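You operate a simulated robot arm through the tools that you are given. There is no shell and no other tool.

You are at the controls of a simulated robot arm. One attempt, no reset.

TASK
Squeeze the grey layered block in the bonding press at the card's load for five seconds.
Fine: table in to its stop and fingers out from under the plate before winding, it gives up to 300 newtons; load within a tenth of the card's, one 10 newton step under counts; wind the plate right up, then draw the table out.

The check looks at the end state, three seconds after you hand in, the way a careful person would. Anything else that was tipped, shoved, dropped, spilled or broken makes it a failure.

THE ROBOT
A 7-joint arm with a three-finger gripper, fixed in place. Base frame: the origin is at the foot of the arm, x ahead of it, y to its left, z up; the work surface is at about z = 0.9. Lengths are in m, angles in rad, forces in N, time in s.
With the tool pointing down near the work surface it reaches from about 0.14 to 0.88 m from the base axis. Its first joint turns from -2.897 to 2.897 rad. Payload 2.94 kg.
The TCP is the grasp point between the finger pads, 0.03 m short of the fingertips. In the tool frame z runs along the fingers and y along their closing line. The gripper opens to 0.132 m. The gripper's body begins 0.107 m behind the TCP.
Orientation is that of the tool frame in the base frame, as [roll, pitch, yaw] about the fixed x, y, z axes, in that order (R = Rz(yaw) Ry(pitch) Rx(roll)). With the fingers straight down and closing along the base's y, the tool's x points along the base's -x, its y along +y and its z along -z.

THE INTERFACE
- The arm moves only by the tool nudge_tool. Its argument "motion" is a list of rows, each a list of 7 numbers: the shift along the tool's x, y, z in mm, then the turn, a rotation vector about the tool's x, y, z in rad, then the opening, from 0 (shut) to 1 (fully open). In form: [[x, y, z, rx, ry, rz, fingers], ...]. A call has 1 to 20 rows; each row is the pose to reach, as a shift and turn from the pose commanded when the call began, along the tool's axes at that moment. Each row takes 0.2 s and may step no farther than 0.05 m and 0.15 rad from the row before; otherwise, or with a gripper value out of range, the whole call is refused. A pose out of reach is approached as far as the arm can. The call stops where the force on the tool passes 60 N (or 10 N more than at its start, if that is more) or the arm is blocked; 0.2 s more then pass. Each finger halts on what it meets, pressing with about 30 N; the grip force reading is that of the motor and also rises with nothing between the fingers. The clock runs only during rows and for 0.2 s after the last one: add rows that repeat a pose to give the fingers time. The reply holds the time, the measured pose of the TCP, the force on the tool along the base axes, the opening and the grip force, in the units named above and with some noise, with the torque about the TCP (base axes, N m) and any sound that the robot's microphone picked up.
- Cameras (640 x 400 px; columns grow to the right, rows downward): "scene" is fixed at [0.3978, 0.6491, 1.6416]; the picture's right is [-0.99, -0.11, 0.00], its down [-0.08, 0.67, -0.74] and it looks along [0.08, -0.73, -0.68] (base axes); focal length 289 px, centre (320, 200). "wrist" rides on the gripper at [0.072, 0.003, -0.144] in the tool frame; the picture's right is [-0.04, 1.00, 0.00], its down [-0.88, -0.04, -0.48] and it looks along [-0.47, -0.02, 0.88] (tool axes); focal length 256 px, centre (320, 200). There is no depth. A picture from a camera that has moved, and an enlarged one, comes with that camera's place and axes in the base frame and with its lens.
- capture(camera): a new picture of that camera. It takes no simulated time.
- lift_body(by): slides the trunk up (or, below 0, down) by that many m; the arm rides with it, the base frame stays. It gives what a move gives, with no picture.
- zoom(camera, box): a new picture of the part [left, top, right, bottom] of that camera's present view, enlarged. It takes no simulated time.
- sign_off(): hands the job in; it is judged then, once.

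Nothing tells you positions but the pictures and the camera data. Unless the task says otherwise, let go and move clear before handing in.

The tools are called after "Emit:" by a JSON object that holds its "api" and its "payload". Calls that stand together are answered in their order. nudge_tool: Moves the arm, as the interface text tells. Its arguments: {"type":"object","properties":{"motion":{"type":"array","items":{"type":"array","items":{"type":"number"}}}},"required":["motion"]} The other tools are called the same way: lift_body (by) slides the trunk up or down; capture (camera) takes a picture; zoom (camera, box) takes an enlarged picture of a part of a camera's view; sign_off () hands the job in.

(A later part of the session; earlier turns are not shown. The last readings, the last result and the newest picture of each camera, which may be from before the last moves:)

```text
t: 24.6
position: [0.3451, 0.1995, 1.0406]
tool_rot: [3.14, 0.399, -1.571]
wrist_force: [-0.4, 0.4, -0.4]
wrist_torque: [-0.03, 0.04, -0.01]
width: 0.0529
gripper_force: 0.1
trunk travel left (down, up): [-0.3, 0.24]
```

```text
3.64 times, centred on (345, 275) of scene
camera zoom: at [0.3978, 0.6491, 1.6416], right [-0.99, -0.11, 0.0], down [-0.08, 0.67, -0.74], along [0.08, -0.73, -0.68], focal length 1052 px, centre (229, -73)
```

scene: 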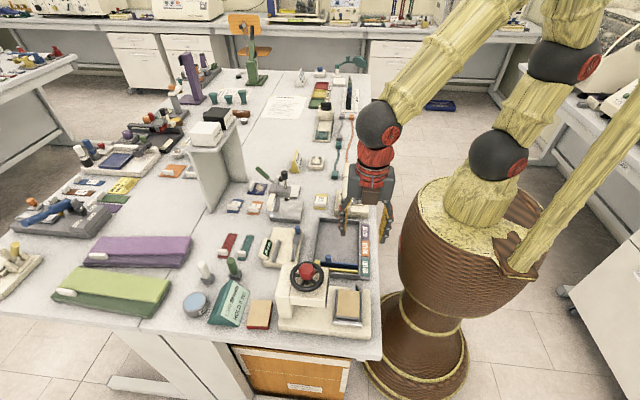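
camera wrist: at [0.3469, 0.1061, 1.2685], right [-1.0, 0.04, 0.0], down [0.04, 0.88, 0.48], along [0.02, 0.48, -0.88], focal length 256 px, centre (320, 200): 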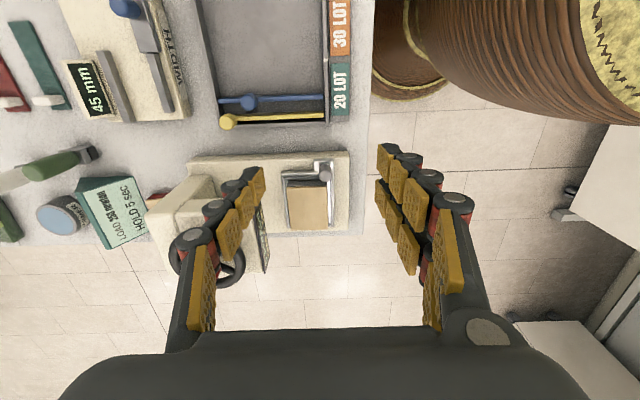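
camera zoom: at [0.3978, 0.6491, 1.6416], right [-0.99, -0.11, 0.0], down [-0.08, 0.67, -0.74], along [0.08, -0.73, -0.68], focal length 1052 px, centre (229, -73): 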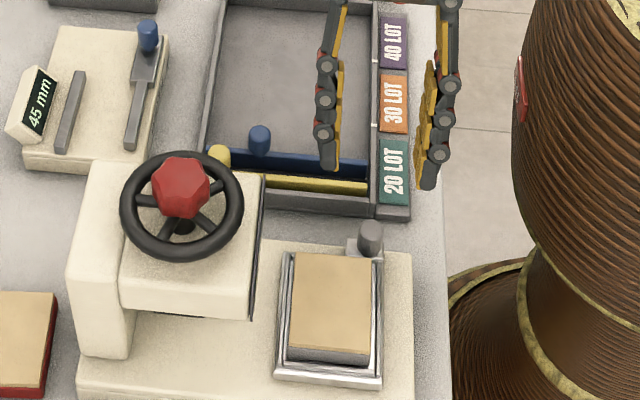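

The knob is centred between the fingers. I'll advance 60 mm along the tool axis and check before closing.

Emit:
{"api": "nudge_tool", "payload": {"motion": [[0, 0, 20, 0, 0, 0, 0.4], [0, 0, 40, 0, 0, 0, 0.4], [0, 0, 52, 0, 0, 0, 0.4], [0, 0, 60, 0, 0, 0, 0.4], [0, 0, 60, 0, 0, 0, 0.4]]}}

Emit:
{"api": "zoom", "payload": {"camera": "wrist", "box": [220, 100, 420, 225]}}

Emit:
{"api": "zoom", "payload": {"camera": "scene", "box": [290, 220, 400, 330]}}

```text
t: 25.8
position: [0.3448, 0.2215, 0.9838]
tool_rot: [-3.141, 0.399, -1.572]
wrist_force: [-0.8, 0.2, 0.2]
wrist_torque: [0.02, -0.01, 0.0]
width: 0.053
gripper_force: 0.1
trunk travel left (down, up): [-0.3, 0.24]
```

```text
3.20 times, centred on (320, 162) of wrist
camera zoom: at [0.3425, 0.0988, 1.089], right [-1.0, 0.04, 0.02], down [0.04, 0.62, 0.78], along [0.02, 0.78, -0.63], focal length 819 px, centre (320, 320)
```

zoom: 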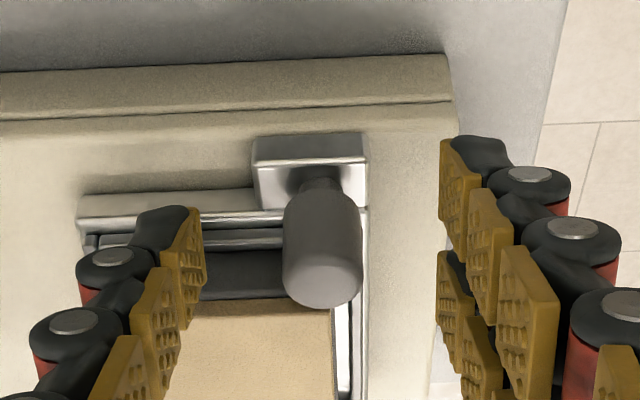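

```text
3.64 times, centred on (345, 275) of scene
camera zoom: at [0.3978, 0.6491, 1.6416], right [-0.99, -0.11, 0.0], down [-0.08, 0.67, -0.74], along [0.08, -0.73, -0.68], focal length 1052 px, centre (229, -73)
```

zoom: 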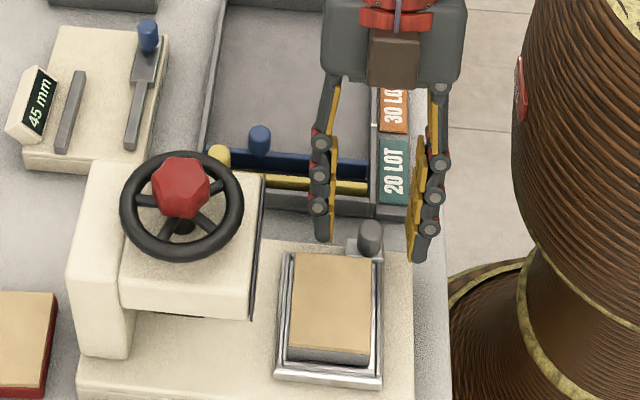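

The fingers straddle the knob. I'll close on it now.

Emit:
{"api": "nudge_tool", "payload": {"motion": [[0, 0, 0, 0, 0, 0, 0.25], [0, 0, 0, 0, 0, 0, 0.1], [0, 0, 0, 0, 0, 0, 0.05], [0, 0, 0, 0, 0, 0, 0.05], [0, 0, 0, 0, 0, 0, 0.05]]}}

Emit:
{"api": "zoom", "payload": {"camera": "wrist", "box": [220, 100, 420, 225]}}

```text
t: 27.0
position: [0.3447, 0.2206, 0.9833]
tool_rot: [-3.14, 0.4, -1.572]
wrist_force: [0.9, 0.1, -1.0]
wrist_torque: [0.13, -0.13, 0.16]
width: 0.0173
gripper_force: 36.0
trunk travel left (down, up): [-0.3, 0.24]
```

```text
3.20 times, centred on (320, 162) of wrist
camera zoom: at [0.3424, 0.0987, 1.0889], right [-1.0, 0.04, 0.02], down [0.04, 0.62, 0.78], along [0.02, 0.78, -0.63], focal length 819 px, centre (320, 320)
```

zoom: 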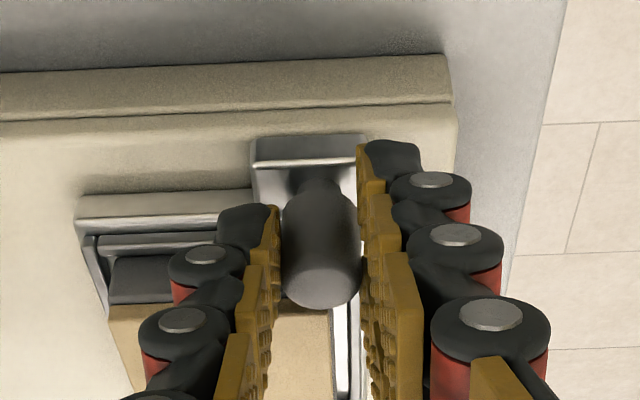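

The knob is held at 17.3 mm. I'll start sliding the table in toward +x, slowly.

Emit:
{"api": "nudge_tool", "payload": {"motion": [[0, -3, 0, 0, 0, 0, 0.05], [0, -8, 0, 0, 0, 0, 0.05], [0, -13, 0, 0, 0, 0, 0.05], [0, -18, 0, 0, 0, 0, 0.05], [0, -23, 0, 0, 0, 0, 0.05], [0, -28, 0, 0, 0, 0, 0.05], [0, -30, 0, 0, 0, 0, 0.05]]}}

Emit:
{"api": "zoom", "payload": {"camera": "scene", "box": [290, 220, 400, 330]}}

Emit:
{"api": "capture", "payload": {"camera": "wrist"}}

```text
t: 28.6
position: [0.3739, 0.2209, 0.9852]
tool_rot: [3.139, 0.4, -1.57]
wrist_force: [-0.8, -3.2, 3.5]
wrist_torque: [0.62, -0.12, 0.03]
width: 0.0169
gripper_force: 42.9
trunk travel left (down, up): [-0.3, 0.24]
```

```text
3.64 times, centred on (345, 275) of scene
camera zoom: at [0.3978, 0.6491, 1.6416], right [-0.99, -0.11, 0.0], down [-0.08, 0.67, -0.74], along [0.08, -0.73, -0.68], focal length 1052 px, centre (229, -73)
```

zoom: 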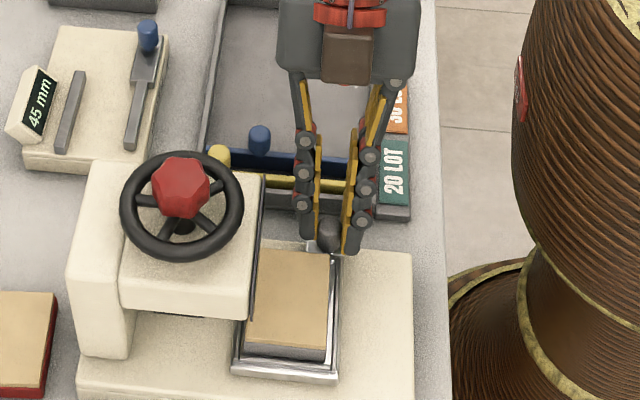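

```text
taken
camera wrist: at [0.3718, 0.0987, 1.0888], right [-1.0, 0.04, 0.02], down [0.04, 0.62, 0.78], along [0.02, 0.78, -0.62], focal length 256 px, centre (320, 200)
```

wrist: 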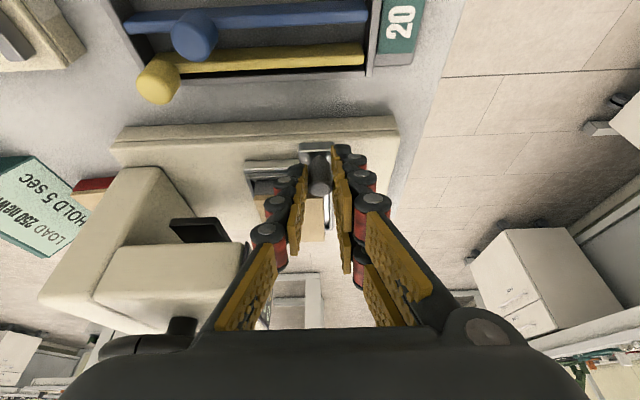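

Emit:
{"api": "zoom", "payload": {"camera": "wrist", "box": [30, 110, 350, 310]}}

```text
2.00 times, centred on (190, 210) of wrist
camera zoom: at [0.3718, 0.0987, 1.0888], right [-1.0, 0.04, 0.02], down [0.04, 0.62, 0.78], along [0.02, 0.78, -0.62], focal length 512 px, centre (580, 180)
```

zoom: 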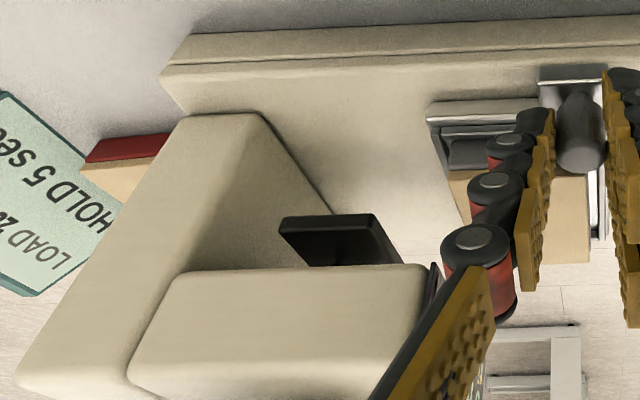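

The table slides freely with the block seated, and the hand is clear of the head. I'll continue inward.

Emit:
{"api": "nudge_tool", "payload": {"motion": [[0, -5, 0, 0, 0, 0, 0.05], [0, -10, 0, 0, 0, 0, 0.05], [0, -15, 0, 0, 0, 0, 0.05], [0, -20, 0, 0, 0, 0, 0.05], [0, -25, 0, 0, 0, 0, 0.05], [0, -30, 0, 0, 0, 0, 0.05], [0, -35, 0, 0, 0, 0, 0.05], [0, -40, 0, 0, 0, 0, 0.05], [0, -45, 0, 0, 0, 0, 0.05], [0, -50, 0, 0, 0, 0, 0.05]]}}

Emit:
{"api": "zoom", "payload": {"camera": "scene", "box": [290, 220, 400, 330]}}

Emit:
{"api": "capture", "payload": {"camera": "wrist"}}

```text
t: 30.8
position: [0.426, 0.2213, 0.9845]
tool_rot: [3.141, 0.401, -1.571]
wrist_force: [0.7, -0.7, -9.9]
wrist_torque: [-0.25, -0.08, 0.04]
width: 0.0169
gripper_force: 42.6
trunk travel left (down, up): [-0.3, 0.24]
```

```text
3.64 times, centred on (345, 275) of scene
camera zoom: at [0.3978, 0.6491, 1.6416], right [-0.99, -0.11, 0.0], down [-0.08, 0.67, -0.74], along [0.08, -0.73, -0.68], focal length 1052 px, centre (229, -73)
```

zoom: 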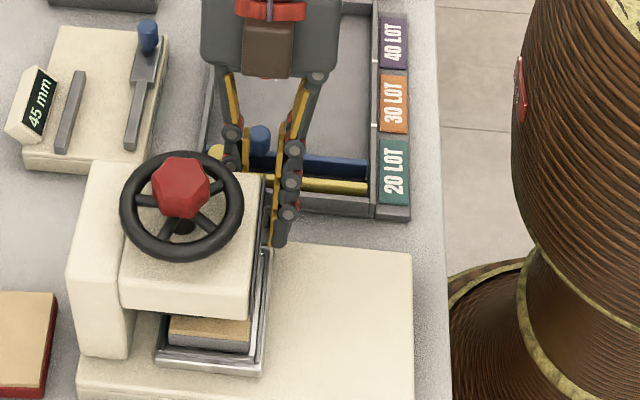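

```text
taken
camera wrist: at [0.4231, 0.0987, 1.0889], right [-1.0, 0.04, 0.02], down [0.04, 0.62, 0.78], along [0.02, 0.78, -0.63], focal length 256 px, centre (320, 200)
```

wrist: 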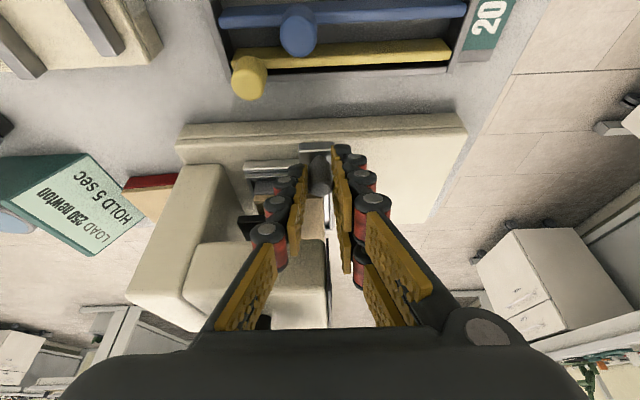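

The table has travelled about 80 mm and is under the head. I'll push in smaller steps to feel for the stop.

Emit:
{"api": "nudge_tool", "payload": {"motion": [[0, -3, 0, 0, 0, 0, 0.05], [0, -6, 0, 0, 0, 0, 0.05], [0, -9, 0, 0, 0, 0, 0.05], [0, -10, 0, 0, 0, 0, 0.05], [0, -10, 0, 0, 0, 0, 0.05]]}}

Emit:
{"api": "zoom", "payload": {"camera": "wrist", "box": [170, 110, 410, 260]}}

```text
t: 32.0
position: [0.4351, 0.2212, 0.9841]
tool_rot: [3.142, 0.4, -1.571]
wrist_force: [-1.1, -2.7, -6.7]
wrist_torque: [0.14, -0.15, 0.04]
width: 0.0167
gripper_force: 42.0
trunk travel left (down, up): [-0.3, 0.24]
```

```text
2.67 times, centred on (290, 185) of wrist
camera zoom: at [0.4324, 0.0987, 1.0889], right [-1.0, 0.04, 0.02], down [0.04, 0.62, 0.78], along [0.02, 0.78, -0.63], focal length 683 px, centre (400, 240)
```

zoom: 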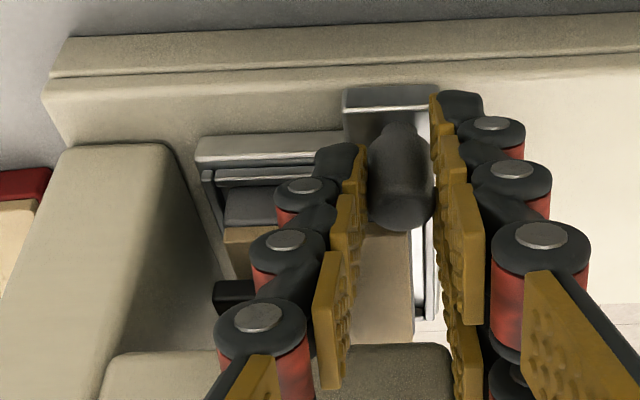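

Emit:
{"api": "nudge_tool", "payload": {"motion": [[0, -2, 0, 0, 0, 0, 0.05], [0, -4, 0, 0, 0, 0, 0.05], [0, -6, 0, 0, 0, 0, 0.05], [0, -6, 0, 0, 0, 0, 0.05]]}}

Emit:
{"api": "nudge_tool", "payload": {"motion": [[0, -2, 0, 0, 0, 0, 0.05], [0, -4, 0, 0, 0, 0, 0.05], [0, -4, 0, 0, 0, 0, 0.05]]}}

```text
t: 33.0
position: [0.4393, 0.2209, 0.9836]
tool_rot: [3.139, 0.4, -1.571]
wrist_force: [-7.8, -3.4, -7.1]
wrist_torque: [-0.25, -0.05, 0.14]
width: 0.017
gripper_force: 42.7
trunk travel left (down, up): [-0.3, 0.24]
```

```text
t: 33.8
position: [0.4408, 0.2203, 0.983]
tool_rot: [3.139, 0.399, -1.569]
wrist_force: [-32.9, -3.1, 0.8]
wrist_torque: [0.35, 0.62, 0.51]
width: 0.0168
gripper_force: 42.3
trunk travel left (down, up): [-0.3, 0.24]
```

The x force rose to 33 N at knob x≈0.4405, so that looks like the stop. I'll check visually.

Emit:
{"api": "zoom", "payload": {"camera": "wrist", "box": [170, 110, 410, 260]}}

Emit:
{"api": "zoom", "payload": {"camera": "scene", "box": [290, 240, 390, 340]}}

```text
2.67 times, centred on (290, 185) of wrist
camera zoom: at [0.4379, 0.0987, 1.089], right [-1.0, 0.04, 0.02], down [0.04, 0.62, 0.78], along [0.02, 0.78, -0.63], focal length 683 px, centre (400, 240)
```

zoom: 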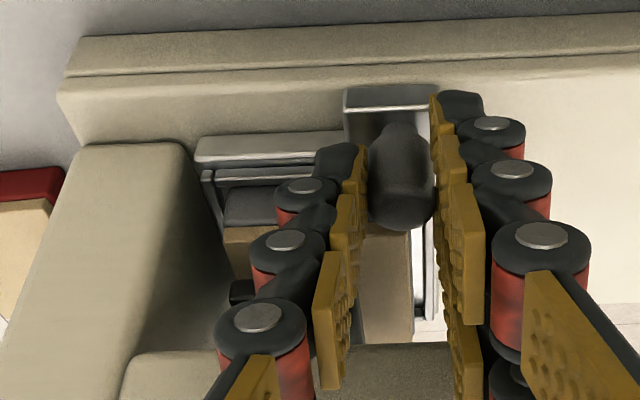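

```text
4.00 times, centred on (340, 290) of scene
camera zoom: at [0.3978, 0.6491, 1.6416], right [-0.99, -0.11, 0.0], down [-0.08, 0.67, -0.74], along [0.08, -0.73, -0.68], focal length 1158 px, centre (240, -160)
```

zoom: 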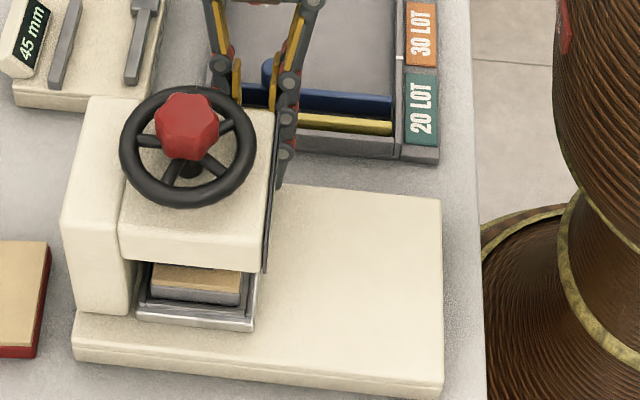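

The table is fully in at its stop. I'll take off the push load, open the fingers a little and back out along the tool axis.

Emit:
{"api": "nudge_tool", "payload": {"motion": [[0, 2, 0, 0, 0, 0, 0.05], [0, 3.5, 0, 0, 0, 0, 0.05], [0, 3.5, 0, 0, 0, 0, 0.15], [0, 3.5, 0, 0, 0, 0, 0.27], [0, 3.5, 0, 0, 0, 0, 0.27], [0, 3.5, -10, 0, 0, 0, 0.27], [0, 3.5, -30, 0, 0, 0, 0.27], [0, 3.5, -60, 0, 0, 0, 0.27], [0, 3.5, -100, 0, 0, 0, 0.3], [0, 3.5, -140, 0, 0, 0, 0.3]]}}

Emit:
{"api": "capture", "payload": {"camera": "wrist"}}

Emit:
{"api": "zoom", "payload": {"camera": "scene", "box": [290, 240, 390, 340]}}

```text
t: 36.0
position: [0.4426, 0.1658, 1.1159]
tool_rot: [3.139, 0.401, -1.571]
wrist_force: [-1.2, 0.3, 0.2]
wrist_torque: [0.0, -0.04, -0.01]
width: 0.0395
gripper_force: 0.1
trunk travel left (down, up): [-0.3, 0.24]
```

```text
taken
camera wrist: at [0.4404, 0.0422, 1.2198], right [-1.0, 0.04, 0.02], down [0.04, 0.62, 0.78], along [0.02, 0.78, -0.63], focal length 256 px, centre (320, 200)
```

wrist: 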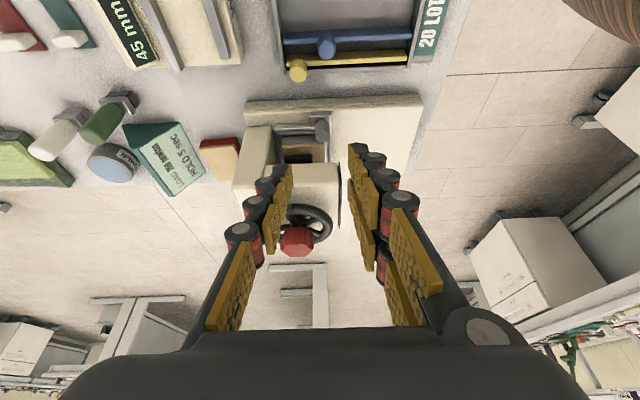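

```text
4.00 times, centred on (340, 290) of scene
camera zoom: at [0.3978, 0.6491, 1.6416], right [-0.99, -0.11, 0.0], down [-0.08, 0.67, -0.74], along [0.08, -0.73, -0.68], focal length 1158 px, centre (240, -160)
```

zoom: 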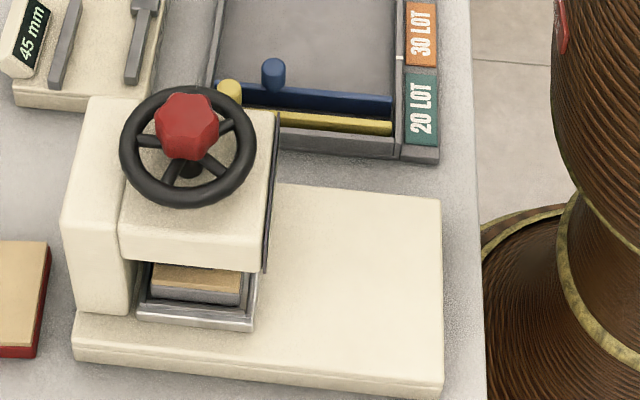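

The table has stayed in. Now I'll look closely at the wheel and hub to plan the grip.

Emit:
{"api": "zoom", "payload": {"camera": "wrist", "box": [225, 90, 365, 270]}}

Emit:
{"api": "zoom", "payload": {"camera": "scene", "box": [285, 255, 345, 315]}}

```text
2.22 times, centred on (295, 180) of wrist
camera zoom: at [0.4404, 0.0422, 1.2198], right [-1.0, 0.04, 0.02], down [0.04, 0.62, 0.78], along [0.02, 0.78, -0.63], focal length 569 px, centre (376, 244)
```

zoom: 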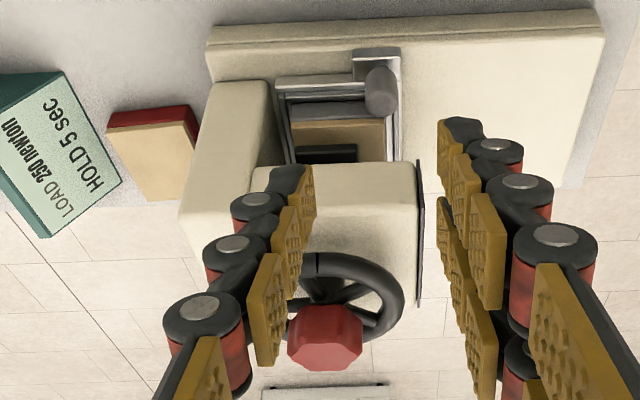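

```text
6.67 times, centred on (315, 285) of scene
camera zoom: at [0.3978, 0.6491, 1.6416], right [-0.99, -0.11, 0.0], down [-0.08, 0.67, -0.74], along [0.08, -0.73, -0.68], focal length 1930 px, centre (353, -367)
```

zoom: 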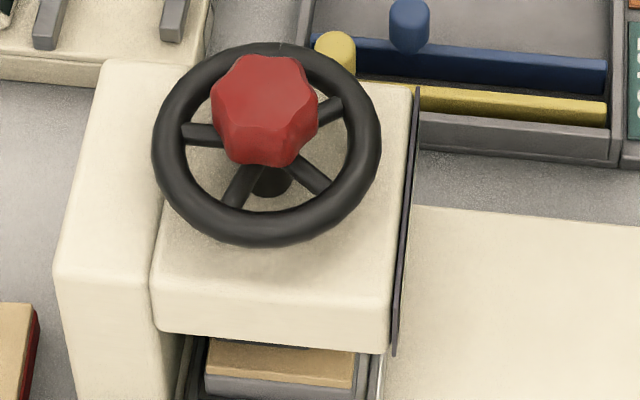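

The hub is about 37 mm across, spanning z≈1.067–1.09, with the wheel axis near (0.466, 0.2855) and the rim plane at about 1.06. I'll straighten the tool and hover above the hub.

Emit:
{"api": "nudge_tool", "payload": {"motion": [[-16, 0, -39, 0, 0.1, 0, 0.45], [-33, 0, -77.5, 0, 0.2, 0, 0.45], [-70, -8, -62, 0, 0.3, 0, 0.45], [-107, -16, -46, 0, 0.4, 0, 0.45], [-143, -23.4, -31, 0, 0.4, 0, 0.45], [-143, -23.4, -31, 0, 0.4, 0, 0.45], [-143, -23.4, -31, 0, 0.4, 0, 0.45]]}}

Emit:
{"api": "capture", "payload": {"camera": "wrist"}}

Emit:
{"api": "zoom", "payload": {"camera": "wrist", "box": [260, 90, 380, 180]}}

```text
t: 37.6
position: [0.4643, 0.2889, 1.1978]
tool_rot: [-3.141, -0.001, -1.57]
wrist_force: [-0.8, -0.7, -0.2]
wrist_torque: [-0.03, 0.01, 0.0]
width: 0.0596
gripper_force: 0.1
trunk travel left (down, up): [-0.3, 0.24]
```

```text
taken
camera wrist: at [0.4621, 0.2175, 1.3424], right [-1.0, 0.04, 0.0], down [0.04, 0.88, 0.48], along [0.02, 0.47, -0.88], focal length 256 px, centre (320, 200)
```

wrist: 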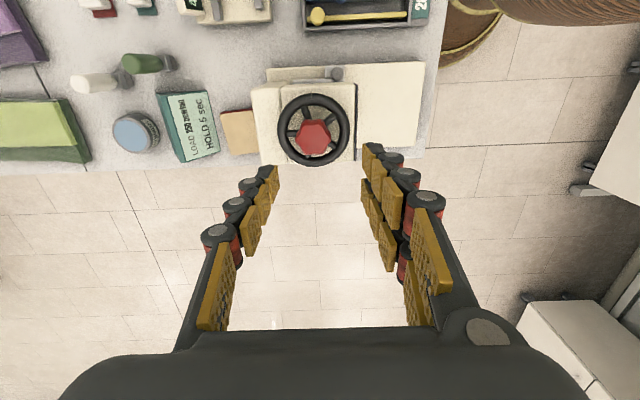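

```text
4.44 times, centred on (320, 135) of wrist
camera zoom: at [0.4621, 0.2175, 1.3424], right [-1.0, 0.04, 0.0], down [0.04, 0.88, 0.48], along [0.02, 0.47, -0.88], focal length 1138 px, centre (320, 489)
```

zoom: 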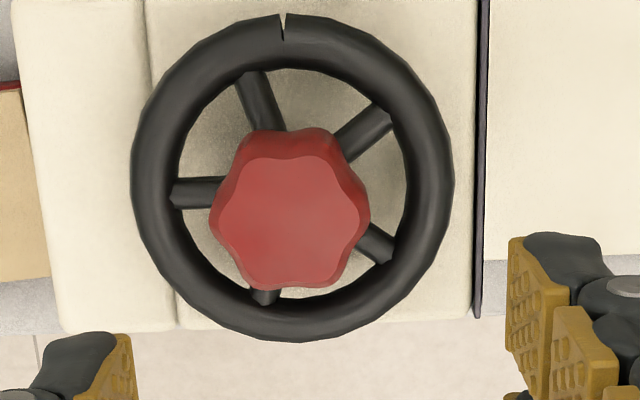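

The hub is off the tool axis by about +6.4 mm in x and -4.9 mm in y. I'll correct that and come closer.

Emit:
{"api": "nudge_tool", "payload": {"motion": [[2, -3, 10, 0, 0, 0, 0.45], [4.9, -6.4, 30, 0, 0, 0, 0.45], [4.9, -6.4, 45, 0, 0, 0, 0.45], [4.9, -6.4, 50, 0, 0, 0, 0.45], [4.9, -6.4, 50, 0, 0, 0, 0.45]]}}

Emit:
{"api": "zoom", "payload": {"camera": "wrist", "box": [240, 80, 400, 200]}}

Emit:
{"api": "zoom", "payload": {"camera": "scene", "box": [270, 220, 350, 300]}}

```text
t: 38.8
position: [0.4707, 0.2822, 1.1468]
tool_rot: [3.141, 0.0, -1.57]
wrist_force: [-0.5, -0.8, -0.2]
wrist_torque: [0.0, 0.0, 0.0]
width: 0.0597
gripper_force: 0.1
trunk travel left (down, up): [-0.3, 0.24]
```

```text
3.33 times, centred on (320, 140) of wrist
camera zoom: at [0.468, 0.2101, 1.2922], right [-1.0, 0.04, 0.0], down [0.04, 0.88, 0.48], along [0.02, 0.47, -0.88], focal length 853 px, centre (320, 400)
```

zoom: 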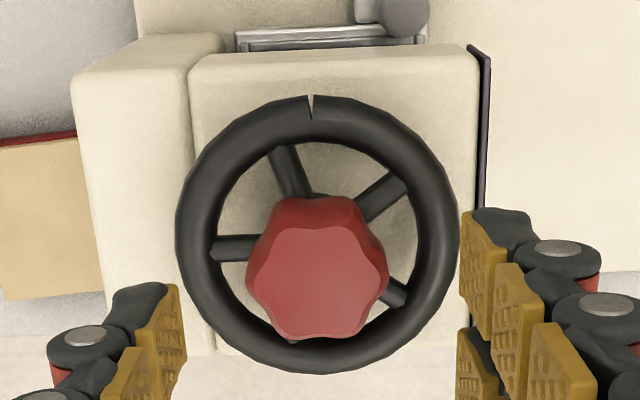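

```text
5.00 times, centred on (310, 260) of scene
camera zoom: at [0.3978, 0.6491, 1.6416], right [-0.99, -0.11, 0.0], down [-0.08, 0.67, -0.74], along [0.08, -0.73, -0.68], focal length 1447 px, centre (370, -100)
```

zoom: 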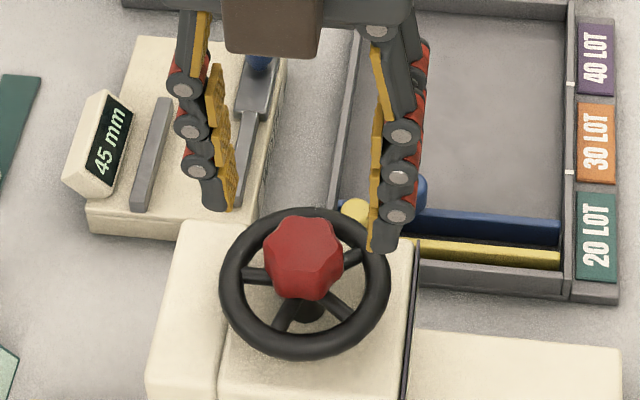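

The hub's six lobes point along my closing line, so I'll turn the tool about 30° to grip across the valleys, shift y by +2.5 mm and descend around the hub.

Emit:
{"api": "nudge_tool", "payload": {"motion": [[-1, 0, 5, 0, 0, -0.13, 0.45], [-2.5, 0, 10, 0, 0, -0.26, 0.45], [-2.5, 0, 15, 0, 0, -0.39, 0.45], [-2.5, 0, 20, 0, 0, -0.52, 0.45], [-2.5, 0, 20, 0, 0, -0.52, 0.45]]}}

Emit:
{"api": "zoom", "payload": {"camera": "wrist", "box": [240, 80, 400, 200]}}

```text
t: 40.0
position: [0.4719, 0.285, 1.127]
tool_rot: [3.141, -0.001, -1.049]
wrist_force: [-0.8, 0.1, 0.2]
wrist_torque: [0.03, 0.03, -0.03]
width: 0.0593
gripper_force: 0.1
trunk travel left (down, up): [-0.3, 0.24]
```

```text
3.33 times, centred on (320, 140) of wrist
camera zoom: at [0.5059, 0.22, 1.2715], right [-0.89, -0.46, 0.0], down [-0.4, 0.78, 0.48], along [-0.22, 0.42, -0.88], focal length 853 px, centre (320, 400)
```

zoom: 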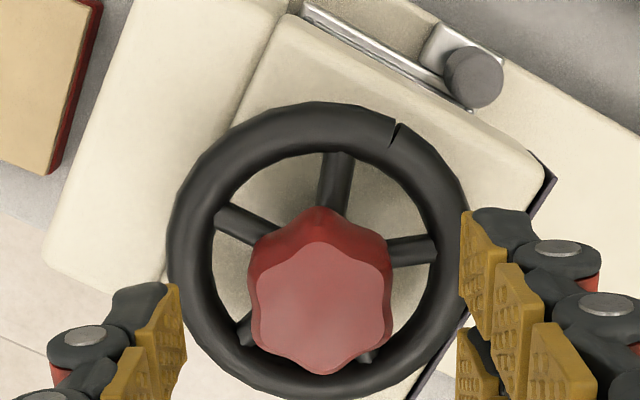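

The fingers are now aligned with the hub's flats. I'll descend another 24 mm to straddle the hub, keeping the tips above the rim.

Emit:
{"api": "nudge_tool", "payload": {"motion": [[-1, 0, 8, 0, 0, 0, 0.45], [-1, 0, 16, 0, 0, 0, 0.45], [-1, 0, 22, 0, 0, 0, 0.45], [-1, 0, 24, 0, 0, 0, 0.45], [-1, 0, 24, 0, 0, 0, 0.45]]}}

Emit:
{"api": "zoom", "payload": {"camera": "wrist", "box": [240, 80, 400, 200]}}

Emit:
{"api": "zoom", "payload": {"camera": "scene", "box": [270, 240, 350, 320]}}

```text
t: 41.2
position: [0.4712, 0.2845, 1.1023]
tool_rot: [-3.141, 0.001, -1.05]
wrist_force: [-0.2, -0.5, -0.3]
wrist_torque: [0.03, 0.0, 0.0]
width: 0.0597
gripper_force: 0.1
trunk travel left (down, up): [-0.3, 0.24]
```

```text
3.33 times, centred on (320, 140) of wrist
camera zoom: at [0.5054, 0.2211, 1.2474], right [-0.89, -0.46, 0.0], down [-0.4, 0.78, 0.48], along [-0.22, 0.42, -0.88], focal length 853 px, centre (320, 400)
```

zoom: 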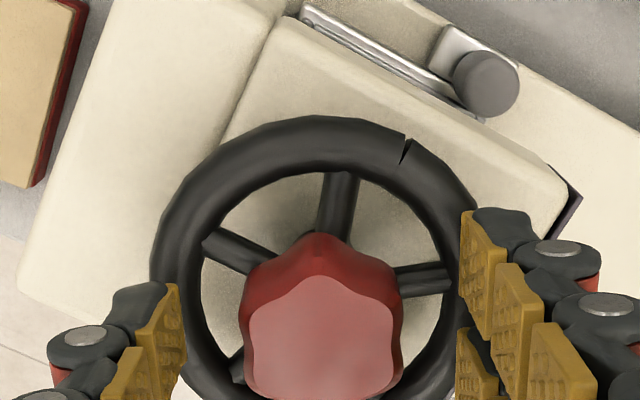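

```text
5.00 times, centred on (310, 280) of scene
camera zoom: at [0.3978, 0.6491, 1.6416], right [-0.99, -0.11, 0.0], down [-0.08, 0.67, -0.74], along [0.08, -0.73, -0.68], focal length 1447 px, centre (370, -200)
```

zoom: 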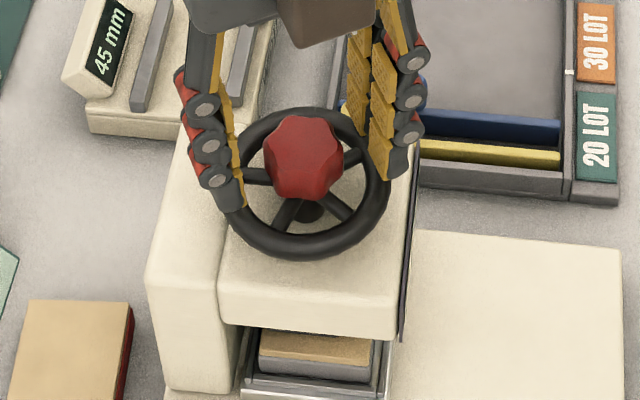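

The fingers straddle the hub with no contact. I'll close and make a small clockwise test turn.

Emit:
{"api": "nudge_tool", "payload": {"motion": [[0, 0, 0, 0, 0, 0, 0.3], [0, 0, 0, 0, 0, 0, 0.15], [0, 0, 0, 0, 0, 0, 0.1], [0, 0, 0, 0, 0, 0, 0.1], [0, 0, 0, 0, 0, 0.08, 0.1], [0, 0, 0, 0, 0, 0.16, 0.1], [0, 0, 0, 0, 0, 0.16, 0.1]]}}

Emit:
{"api": "zoom", "payload": {"camera": "wrist", "box": [240, 80, 400, 200]}}

Emit:
{"api": "zoom", "payload": {"camera": "scene", "box": [270, 240, 350, 320]}}

```text
t: 42.8
position: [0.4715, 0.285, 1.1033]
tool_rot: [3.141, -0.001, -1.212]
wrist_force: [1.0, -4.2, -1.1]
wrist_torque: [-0.29, -0.11, -0.03]
width: 0.0335
gripper_force: 45.0
trunk travel left (down, up): [-0.3, 0.24]
```

```text
3.33 times, centred on (320, 140) of wrist
camera zoom: at [0.4946, 0.2165, 1.2475], right [-0.95, -0.31, 0.0], down [-0.27, 0.84, 0.48], along [-0.15, 0.45, -0.88], focal length 853 px, centre (320, 400)
```

zoom: 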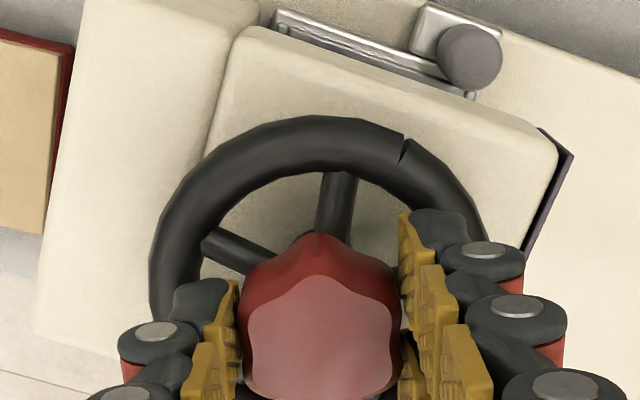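

```text
5.00 times, centred on (310, 280) of scene
camera zoom: at [0.3978, 0.6491, 1.6416], right [-0.99, -0.11, 0.0], down [-0.08, 0.67, -0.74], along [0.08, -0.73, -0.68], focal length 1447 px, centre (370, -200)
```

zoom: 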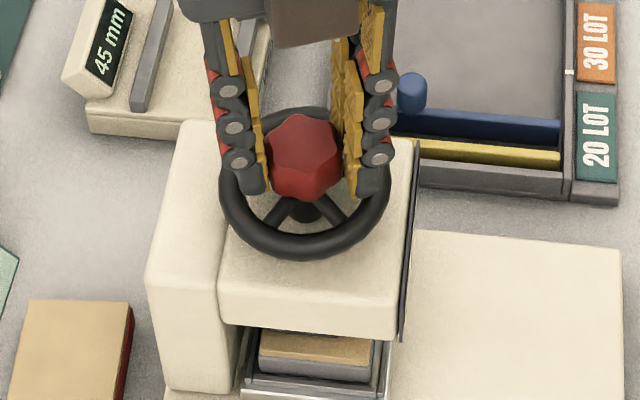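

The wheel turns with the hand. I'll record the plate gap before winding further.

Emit:
{"api": "zoom", "payload": {"camera": "scene", "box": [312, 295, 356, 325]}}

Emit:
{"api": "nudge_tool", "payload": {"motion": [[0, 0, 0, 0, 0, 0.12, 0.1], [0, 0, 0, 0, 0, 0.24, 0.1], [0, 0, 0, 0, 0, 0.36, 0.1], [0, 0, 0, 0, 0, 0.48, 0.1], [0, 0, 0, 0, 0, 0.6, 0.1], [0, 0, 0, 0, 0, 0.72, 0.1], [0, 0, 0, 0, 0, 0.84, 0.1], [0, 0, 0, 0, 0, 0.96, 0.1], [0, 0, 0, 0, 0, 1.08, 0.1], [0, 0, 0, 0, 0, 1.2, 0.1], [0, 0, 0, 0, 0, 1.2, 0.1]]}}

Emit:
{"api": "zoom", "payload": {"camera": "scene", "box": [312, 295, 356, 325]}}

```text
13.33 times, centred on (334, 310) of scene
camera zoom: at [0.3978, 0.6491, 1.6416], right [-0.99, -0.11, 0.0], down [-0.08, 0.67, -0.74], along [0.08, -0.73, -0.68], focal length 3859 px, centre (133, -1267)
```

zoom: 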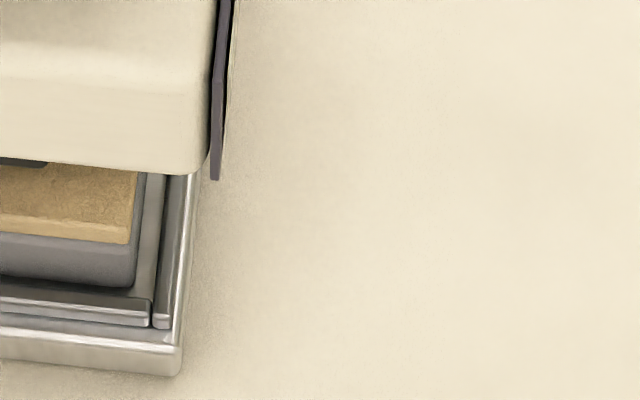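

```text
t: 45.2
position: [0.4718, 0.2842, 1.1021]
tool_rot: [-3.141, -0.001, -2.411]
wrist_force: [10.3, -2.9, -13.2]
wrist_torque: [0.36, -0.87, -0.02]
width: 0.0335
gripper_force: 45.4
trunk travel left (down, up): [-0.3, 0.24]
```

```text
13.33 times, centred on (334, 310) of scene
camera zoom: at [0.3978, 0.6491, 1.6416], right [-0.99, -0.11, 0.0], down [-0.08, 0.67, -0.74], along [0.08, -0.73, -0.68], focal length 3859 px, centre (133, -1267)
```

zoom: 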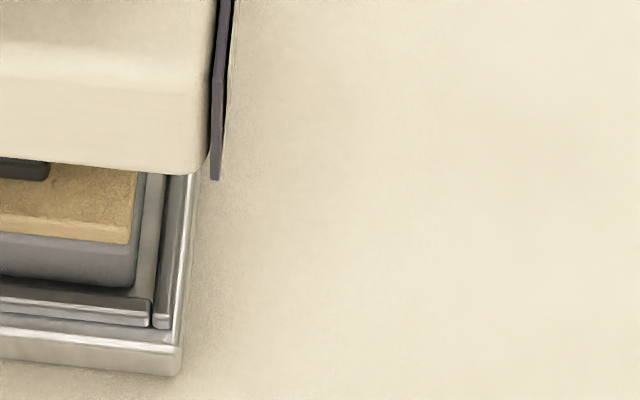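

Clockwise lowers the plate, and the wheel itself sinks a little as it turns. I'll follow it downward and turn until the camera sits on the -x side, to see whether I can read the display while still gripping.

Emit:
{"api": "nudge_tool", "payload": {"motion": [[-0.9, -0.8, 1.5, 0, 0, 0, 0.1], [-0.9, -0.8, 1.8, 0, 0, 0.12, 0.1], [-0.9, -0.8, 2.1, 0, 0, 0.24, 0.1], [-0.9, -0.8, 2.4, 0, 0, 0.36, 0.1], [-0.9, -0.8, 2.8, 0, 0, 0.48, 0.1], [-0.9, -0.8, 3.1, 0, 0, 0.6, 0.1], [-0.9, -0.8, 3.4, 0, 0, 0.73, 0.1], [-0.9, -0.8, 3.4, 0, 0, 0.73, 0.1]]}}

Emit:
{"api": "zoom", "payload": {"camera": "scene", "box": [312, 295, 356, 325]}}

Emit:
{"api": "capture", "payload": {"camera": "wrist"}}

Emit:
{"api": "zoom", "payload": {"camera": "wrist", "box": [260, 60, 380, 135]}}

```text
t: 47.0
position: [0.4709, 0.2854, 1.1012]
tool_rot: [3.14, 0.006, 3.141]
wrist_force: [0.3, -0.4, 42.0]
wrist_torque: [-0.05, 0.51, -0.06]
width: 0.0335
gripper_force: 45.5
trunk travel left (down, up): [-0.3, 0.24]
```

```text
13.33 times, centred on (334, 310) of scene
camera zoom: at [0.3978, 0.6491, 1.6416], right [-0.99, -0.11, 0.0], down [-0.08, 0.67, -0.74], along [0.08, -0.73, -0.68], focal length 3859 px, centre (133, -1267)
```

zoom: 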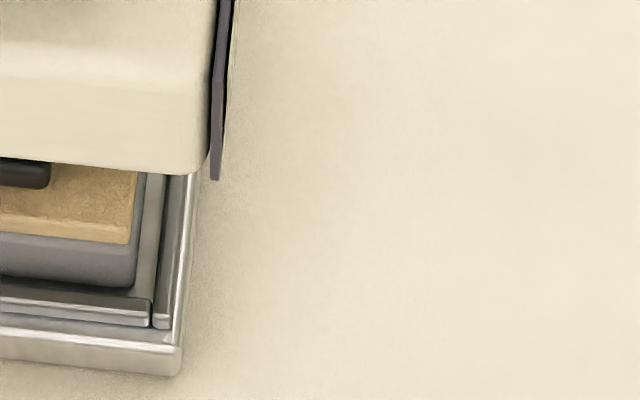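

```text
taken
camera wrist: at [0.399, 0.2873, 1.247], right [0.04, 1.0, 0.0], down [0.88, -0.04, 0.48], along [0.48, -0.02, -0.88], focal length 256 px, centre (320, 200)
```

wrist: 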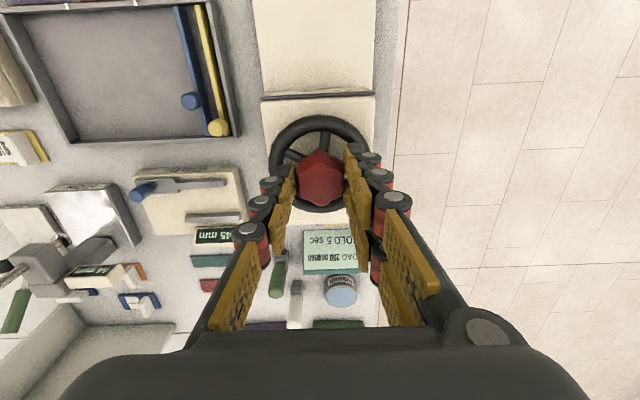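

```text
5.33 times, centred on (320, 98) of wrist
camera zoom: at [0.399, 0.2873, 1.247], right [0.04, 1.0, 0.0], down [0.88, -0.04, 0.48], along [0.48, -0.02, -0.88], focal length 1365 px, centre (320, 747)
```

zoom: 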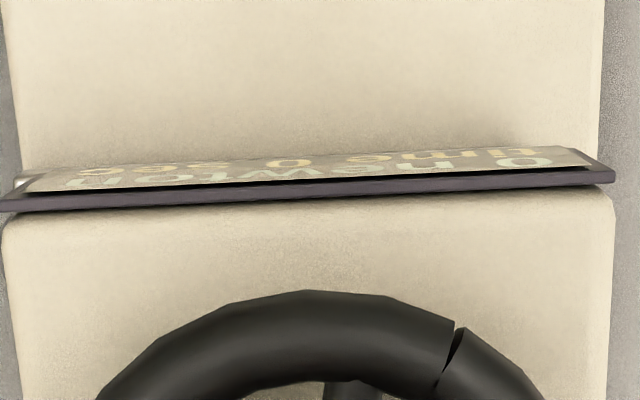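

The display is readable at this grazing angle and shows 0 newton, 0 sec. I pushed down a bit too far (42 N on the hub), so I'll relieve that before turning further.

Emit:
{"api": "nudge_tool", "payload": {"motion": [[0, 0, -1.2, 0, 0, 0, 0.1], [0, 0, -2.4, 0, 0, 0, 0.1], [0, 0, -2.4, 0, 0, 0, 0.1]]}}

Emit:
{"api": "zoom", "payload": {"camera": "scene", "box": [305, 298, 345, 323]}}

```text
t: 47.8
position: [0.4715, 0.2849, 1.1025]
tool_rot: [3.141, 0.001, 3.141]
wrist_force: [5.7, 5.4, 22.5]
wrist_torque: [0.36, -1.15, -0.02]
width: 0.034
gripper_force: 45.2
trunk travel left (down, up): [-0.3, 0.24]
```

```text
16.00 times, centred on (325, 310) of scene
camera zoom: at [0.3978, 0.6491, 1.6416], right [-0.99, -0.11, 0.0], down [-0.08, 0.67, -0.74], along [0.08, -0.73, -0.68], focal length 4631 px, centre (240, -1568)
```

zoom: 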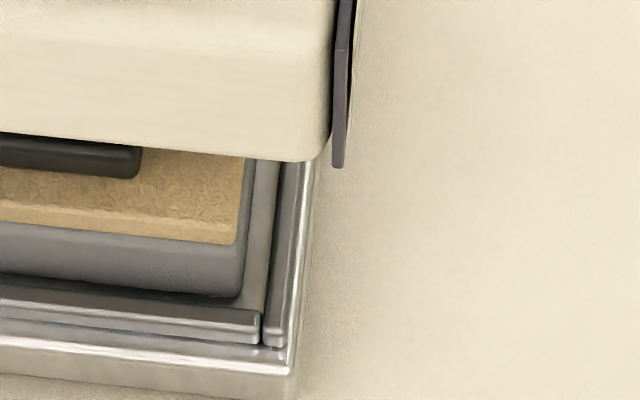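

Emit:
{"api": "nudge_tool", "payload": {"motion": [[0, 0, -1.2, 0, 0, 0, 0.1], [0, 0, -2.2, 0, 0, 0, 0.1], [0, 0, -2.2, 0, 0, 0, 0.1]]}}

```text
t: 48.6
position: [0.4718, 0.2849, 1.1031]
tool_rot: [-3.137, -0.005, 3.141]
wrist_force: [8.6, 7.4, -6.8]
wrist_torque: [0.41, -1.38, 0.0]
width: 0.0337
gripper_force: 45.3
trunk travel left (down, up): [-0.3, 0.24]
```

Emit:
{"api": "nudge_tool", "payload": {"motion": [[-1, 0.9, 0.7, 0, 0, 0, 0.1], [-1, 0.9, 0.7, 0, 0, 0.07, 0.1], [-1, 0.9, 0.7, 0, 0, 0.14, 0.1], [-1, 0.9, 0.7, 0, 0, 0.2, 0.1], [-1, 0.9, 0.7, 0, 0, 0.2, 0.1]]}}

Emit:
{"api": "zoom", "payload": {"camera": "scene", "box": [305, 298, 345, 323]}}

Emit:
{"api": "zoom", "payload": {"camera": "wrist", "box": [240, 50, 400, 150]}}

```text
t: 49.8
position: [0.4723, 0.2859, 1.1024]
tool_rot: [-3.137, -0.004, 2.941]
wrist_force: [-4.0, -11.7, -12.9]
wrist_torque: [-0.41, 0.7, 0.0]
width: 0.0336
gripper_force: 45.0
trunk travel left (down, up): [-0.3, 0.24]
```

```text
16.00 times, centred on (325, 310) of scene
camera zoom: at [0.3978, 0.6491, 1.6416], right [-0.99, -0.11, 0.0], down [-0.08, 0.67, -0.74], along [0.08, -0.73, -0.68], focal length 4631 px, centre (240, -1568)
```

zoom: 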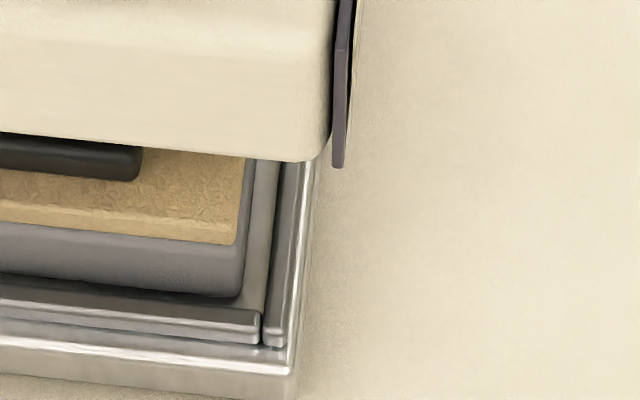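

```text
4.00 times, centred on (320, 100) of wrist
camera zoom: at [0.4026, 0.3026, 1.2474], right [0.24, 0.97, 0.0], down [0.86, -0.21, 0.47], along [0.46, -0.12, -0.88], focal length 1024 px, centre (320, 600)
```

zoom: 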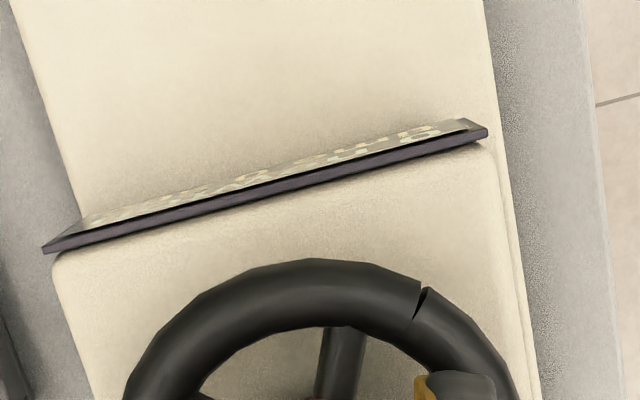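

Emit:
{"api": "zoom", "payload": {"camera": "scene", "box": [290, 240, 390, 340]}}

```text
4.00 times, centred on (340, 290) of scene
camera zoom: at [0.3978, 0.6491, 1.6416], right [-0.99, -0.11, 0.0], down [-0.08, 0.67, -0.74], along [0.08, -0.73, -0.68], focal length 1158 px, centre (240, -160)
```

zoom: 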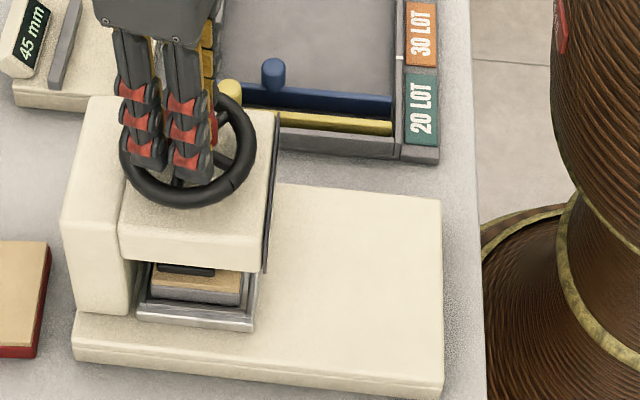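

The wheel stays at a constant height and the plate sinks about 4.5 mm per radian, so contact may be near. I'll release, turn back 60° (one lobe), regrip and approach so that I finish in the display-reading pose.

Emit:
{"api": "zoom", "payload": {"camera": "wrist", "box": [250, 75, 370, 115]}}

Emit:
{"api": "nudge_tool", "payload": {"motion": [[0, 0, 0, 0, 0, 0, 0.25], [0, 0, 0, 0, 0, 0, 0.42], [0, 0, 0, 0, 0, 0, 0.42], [0, 0, 0, 0, 0, -0.15, 0.42], [0, 0, 0, 0, 0, -0.3, 0.42], [0, 0, 0, 0, 0, -0.45, 0.42], [0, 0, 0, 0, 0, -0.6, 0.42], [0, 0, 0, 0, 0, -0.75, 0.42], [0, 0, 0, 0, 0, -0.9, 0.42], [0, 0, 0, 0, 0, -1.047, 0.42], [0, 0, 0, 0, 0, -1.047, 0.42]]}}

Emit:
{"api": "zoom", "payload": {"camera": "wrist", "box": [240, 80, 400, 200]}}

```text
5.33 times, centred on (310, 95) of wrist
camera zoom: at [0.4026, 0.3026, 1.2474], right [0.24, 0.97, 0.0], down [0.86, -0.21, 0.47], along [0.46, -0.12, -0.88], focal length 1365 px, centre (373, 760)
```

zoom: 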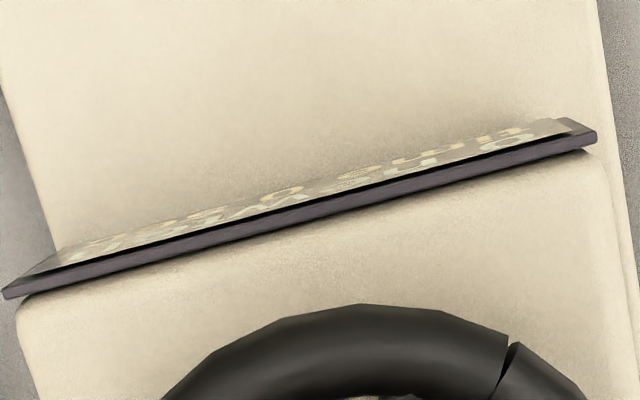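

```text
t: 52.2
position: [0.4719, 0.2858, 1.1046]
tool_rot: [3.141, -0.001, -2.293]
wrist_force: [0.0, 0.3, 1.1]
wrist_torque: [-0.02, 0.0, 0.04]
width: 0.0553
gripper_force: 0.1
trunk travel left (down, up): [-0.3, 0.24]
```

```text
3.33 times, centred on (320, 140) of wrist
camera zoom: at [0.4235, 0.233, 1.2483], right [-0.72, 0.69, 0.0], down [0.61, 0.63, 0.48], along [0.33, 0.34, -0.88], focal length 853 px, centre (320, 400)
```

zoom: 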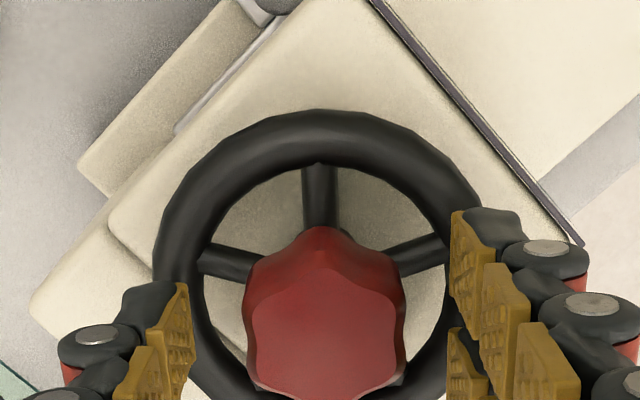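

Emit:
{"api": "nudge_tool", "payload": {"motion": [[0, 0.8, 1.5, 0, 0, 0, 0.42], [0, 0.8, 1.5, 0, 0, 0, 0.25], [0, 0.8, 1.5, 0, 0, 0, 0.1], [0, 0.8, 1.5, 0, 0, 0, 0.1], [0, 0.8, 1.5, 0, 0, 0.1, 0.1], [0, 0.8, 1.5, 0, 0, 0.2, 0.1], [0, 0.8, 1.5, 0, 0, 0.3, 0.1], [0, 0.8, 1.5, 0, 0, 0.3, 0.1]]}}

Emit:
{"api": "zoom", "payload": {"camera": "scene", "box": [305, 298, 345, 323]}}

Emit:
{"api": "zoom", "payload": {"camera": "wrist", "box": [240, 80, 400, 200]}}

```text
t: 54.0
position: [0.4732, 0.2857, 1.102]
tool_rot: [3.141, 0.003, -2.595]
wrist_force: [2.9, -2.5, 7.5]
wrist_torque: [-0.4, 0.28, -0.05]
width: 0.0335
gripper_force: 44.7
trunk travel left (down, up): [-0.3, 0.24]
```

```text
16.00 times, centred on (325, 310) of scene
camera zoom: at [0.3978, 0.6491, 1.6416], right [-0.99, -0.11, 0.0], down [-0.08, 0.67, -0.74], along [0.08, -0.73, -0.68], focal length 4631 px, centre (240, -1568)
```

zoom: 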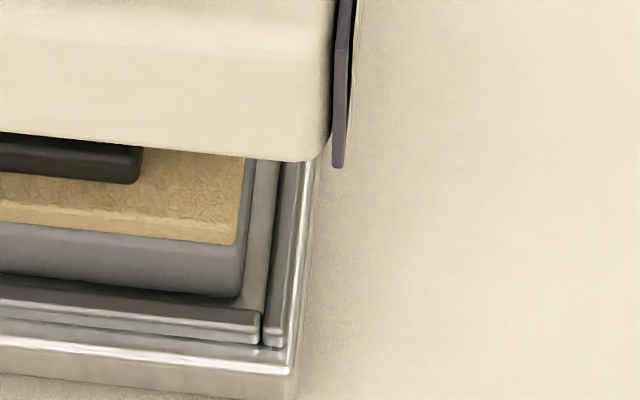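

```text
3.33 times, centred on (320, 140) of wrist
camera zoom: at [0.4097, 0.2504, 1.247], right [-0.48, 0.88, 0.0], down [0.77, 0.42, 0.48], along [0.42, 0.23, -0.88], focal length 853 px, centre (320, 400)
```

zoom: 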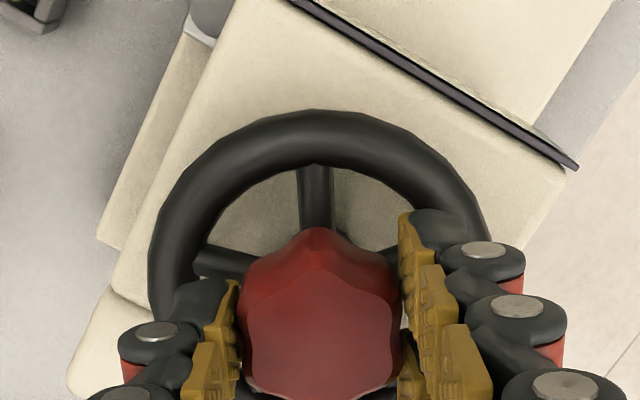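

Emit:
{"api": "nudge_tool", "payload": {"motion": [[0, 0, 0, 0, 0, 0.1, 0.1], [0, 0, 0, 0, 0, 0.2, 0.1], [0, 0, 0, 0, 0, 0.3, 0.1], [0, 0, 0, 0, 0, 0.3, 0.1]]}}

Emit:
{"api": "zoom", "payload": {"camera": "scene", "box": [305, 298, 345, 323]}}

Emit:
{"api": "zoom", "payload": {"camera": "wrist", "box": [240, 50, 400, 150]}}

```text
t: 55.0
position: [0.4717, 0.2852, 1.1026]
tool_rot: [3.141, 0.001, -2.895]
wrist_force: [6.6, -12.1, 10.0]
wrist_torque: [-0.52, -0.1, 0.02]
width: 0.0334
gripper_force: 45.5
trunk travel left (down, up): [-0.3, 0.24]
```

```text
16.00 times, centred on (325, 310) of scene
camera zoom: at [0.3978, 0.6491, 1.6416], right [-0.99, -0.11, 0.0], down [-0.08, 0.67, -0.74], along [0.08, -0.73, -0.68], focal length 4631 px, centre (240, -1568)
```

zoom: 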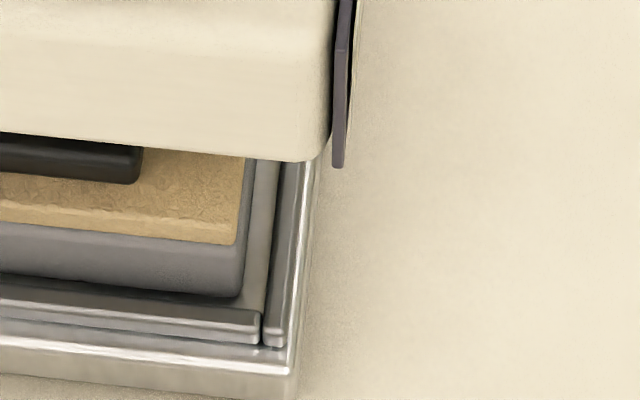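

```text
4.00 times, centred on (320, 100) of wrist
camera zoom: at [0.4024, 0.2703, 1.2471], right [-0.2, 0.98, 0.0], down [0.86, 0.18, 0.48], along [0.47, 0.1, -0.88], focal length 1024 px, centre (320, 600)
```

zoom: 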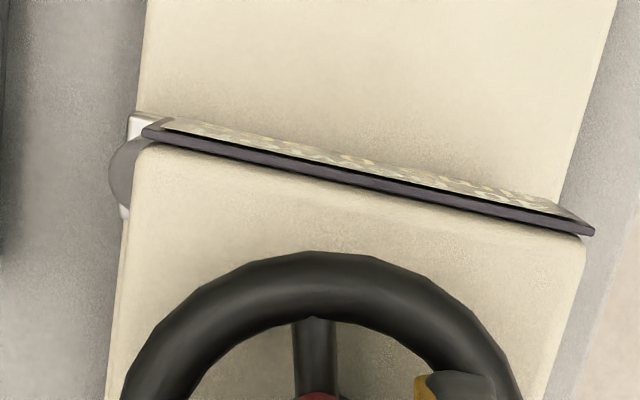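

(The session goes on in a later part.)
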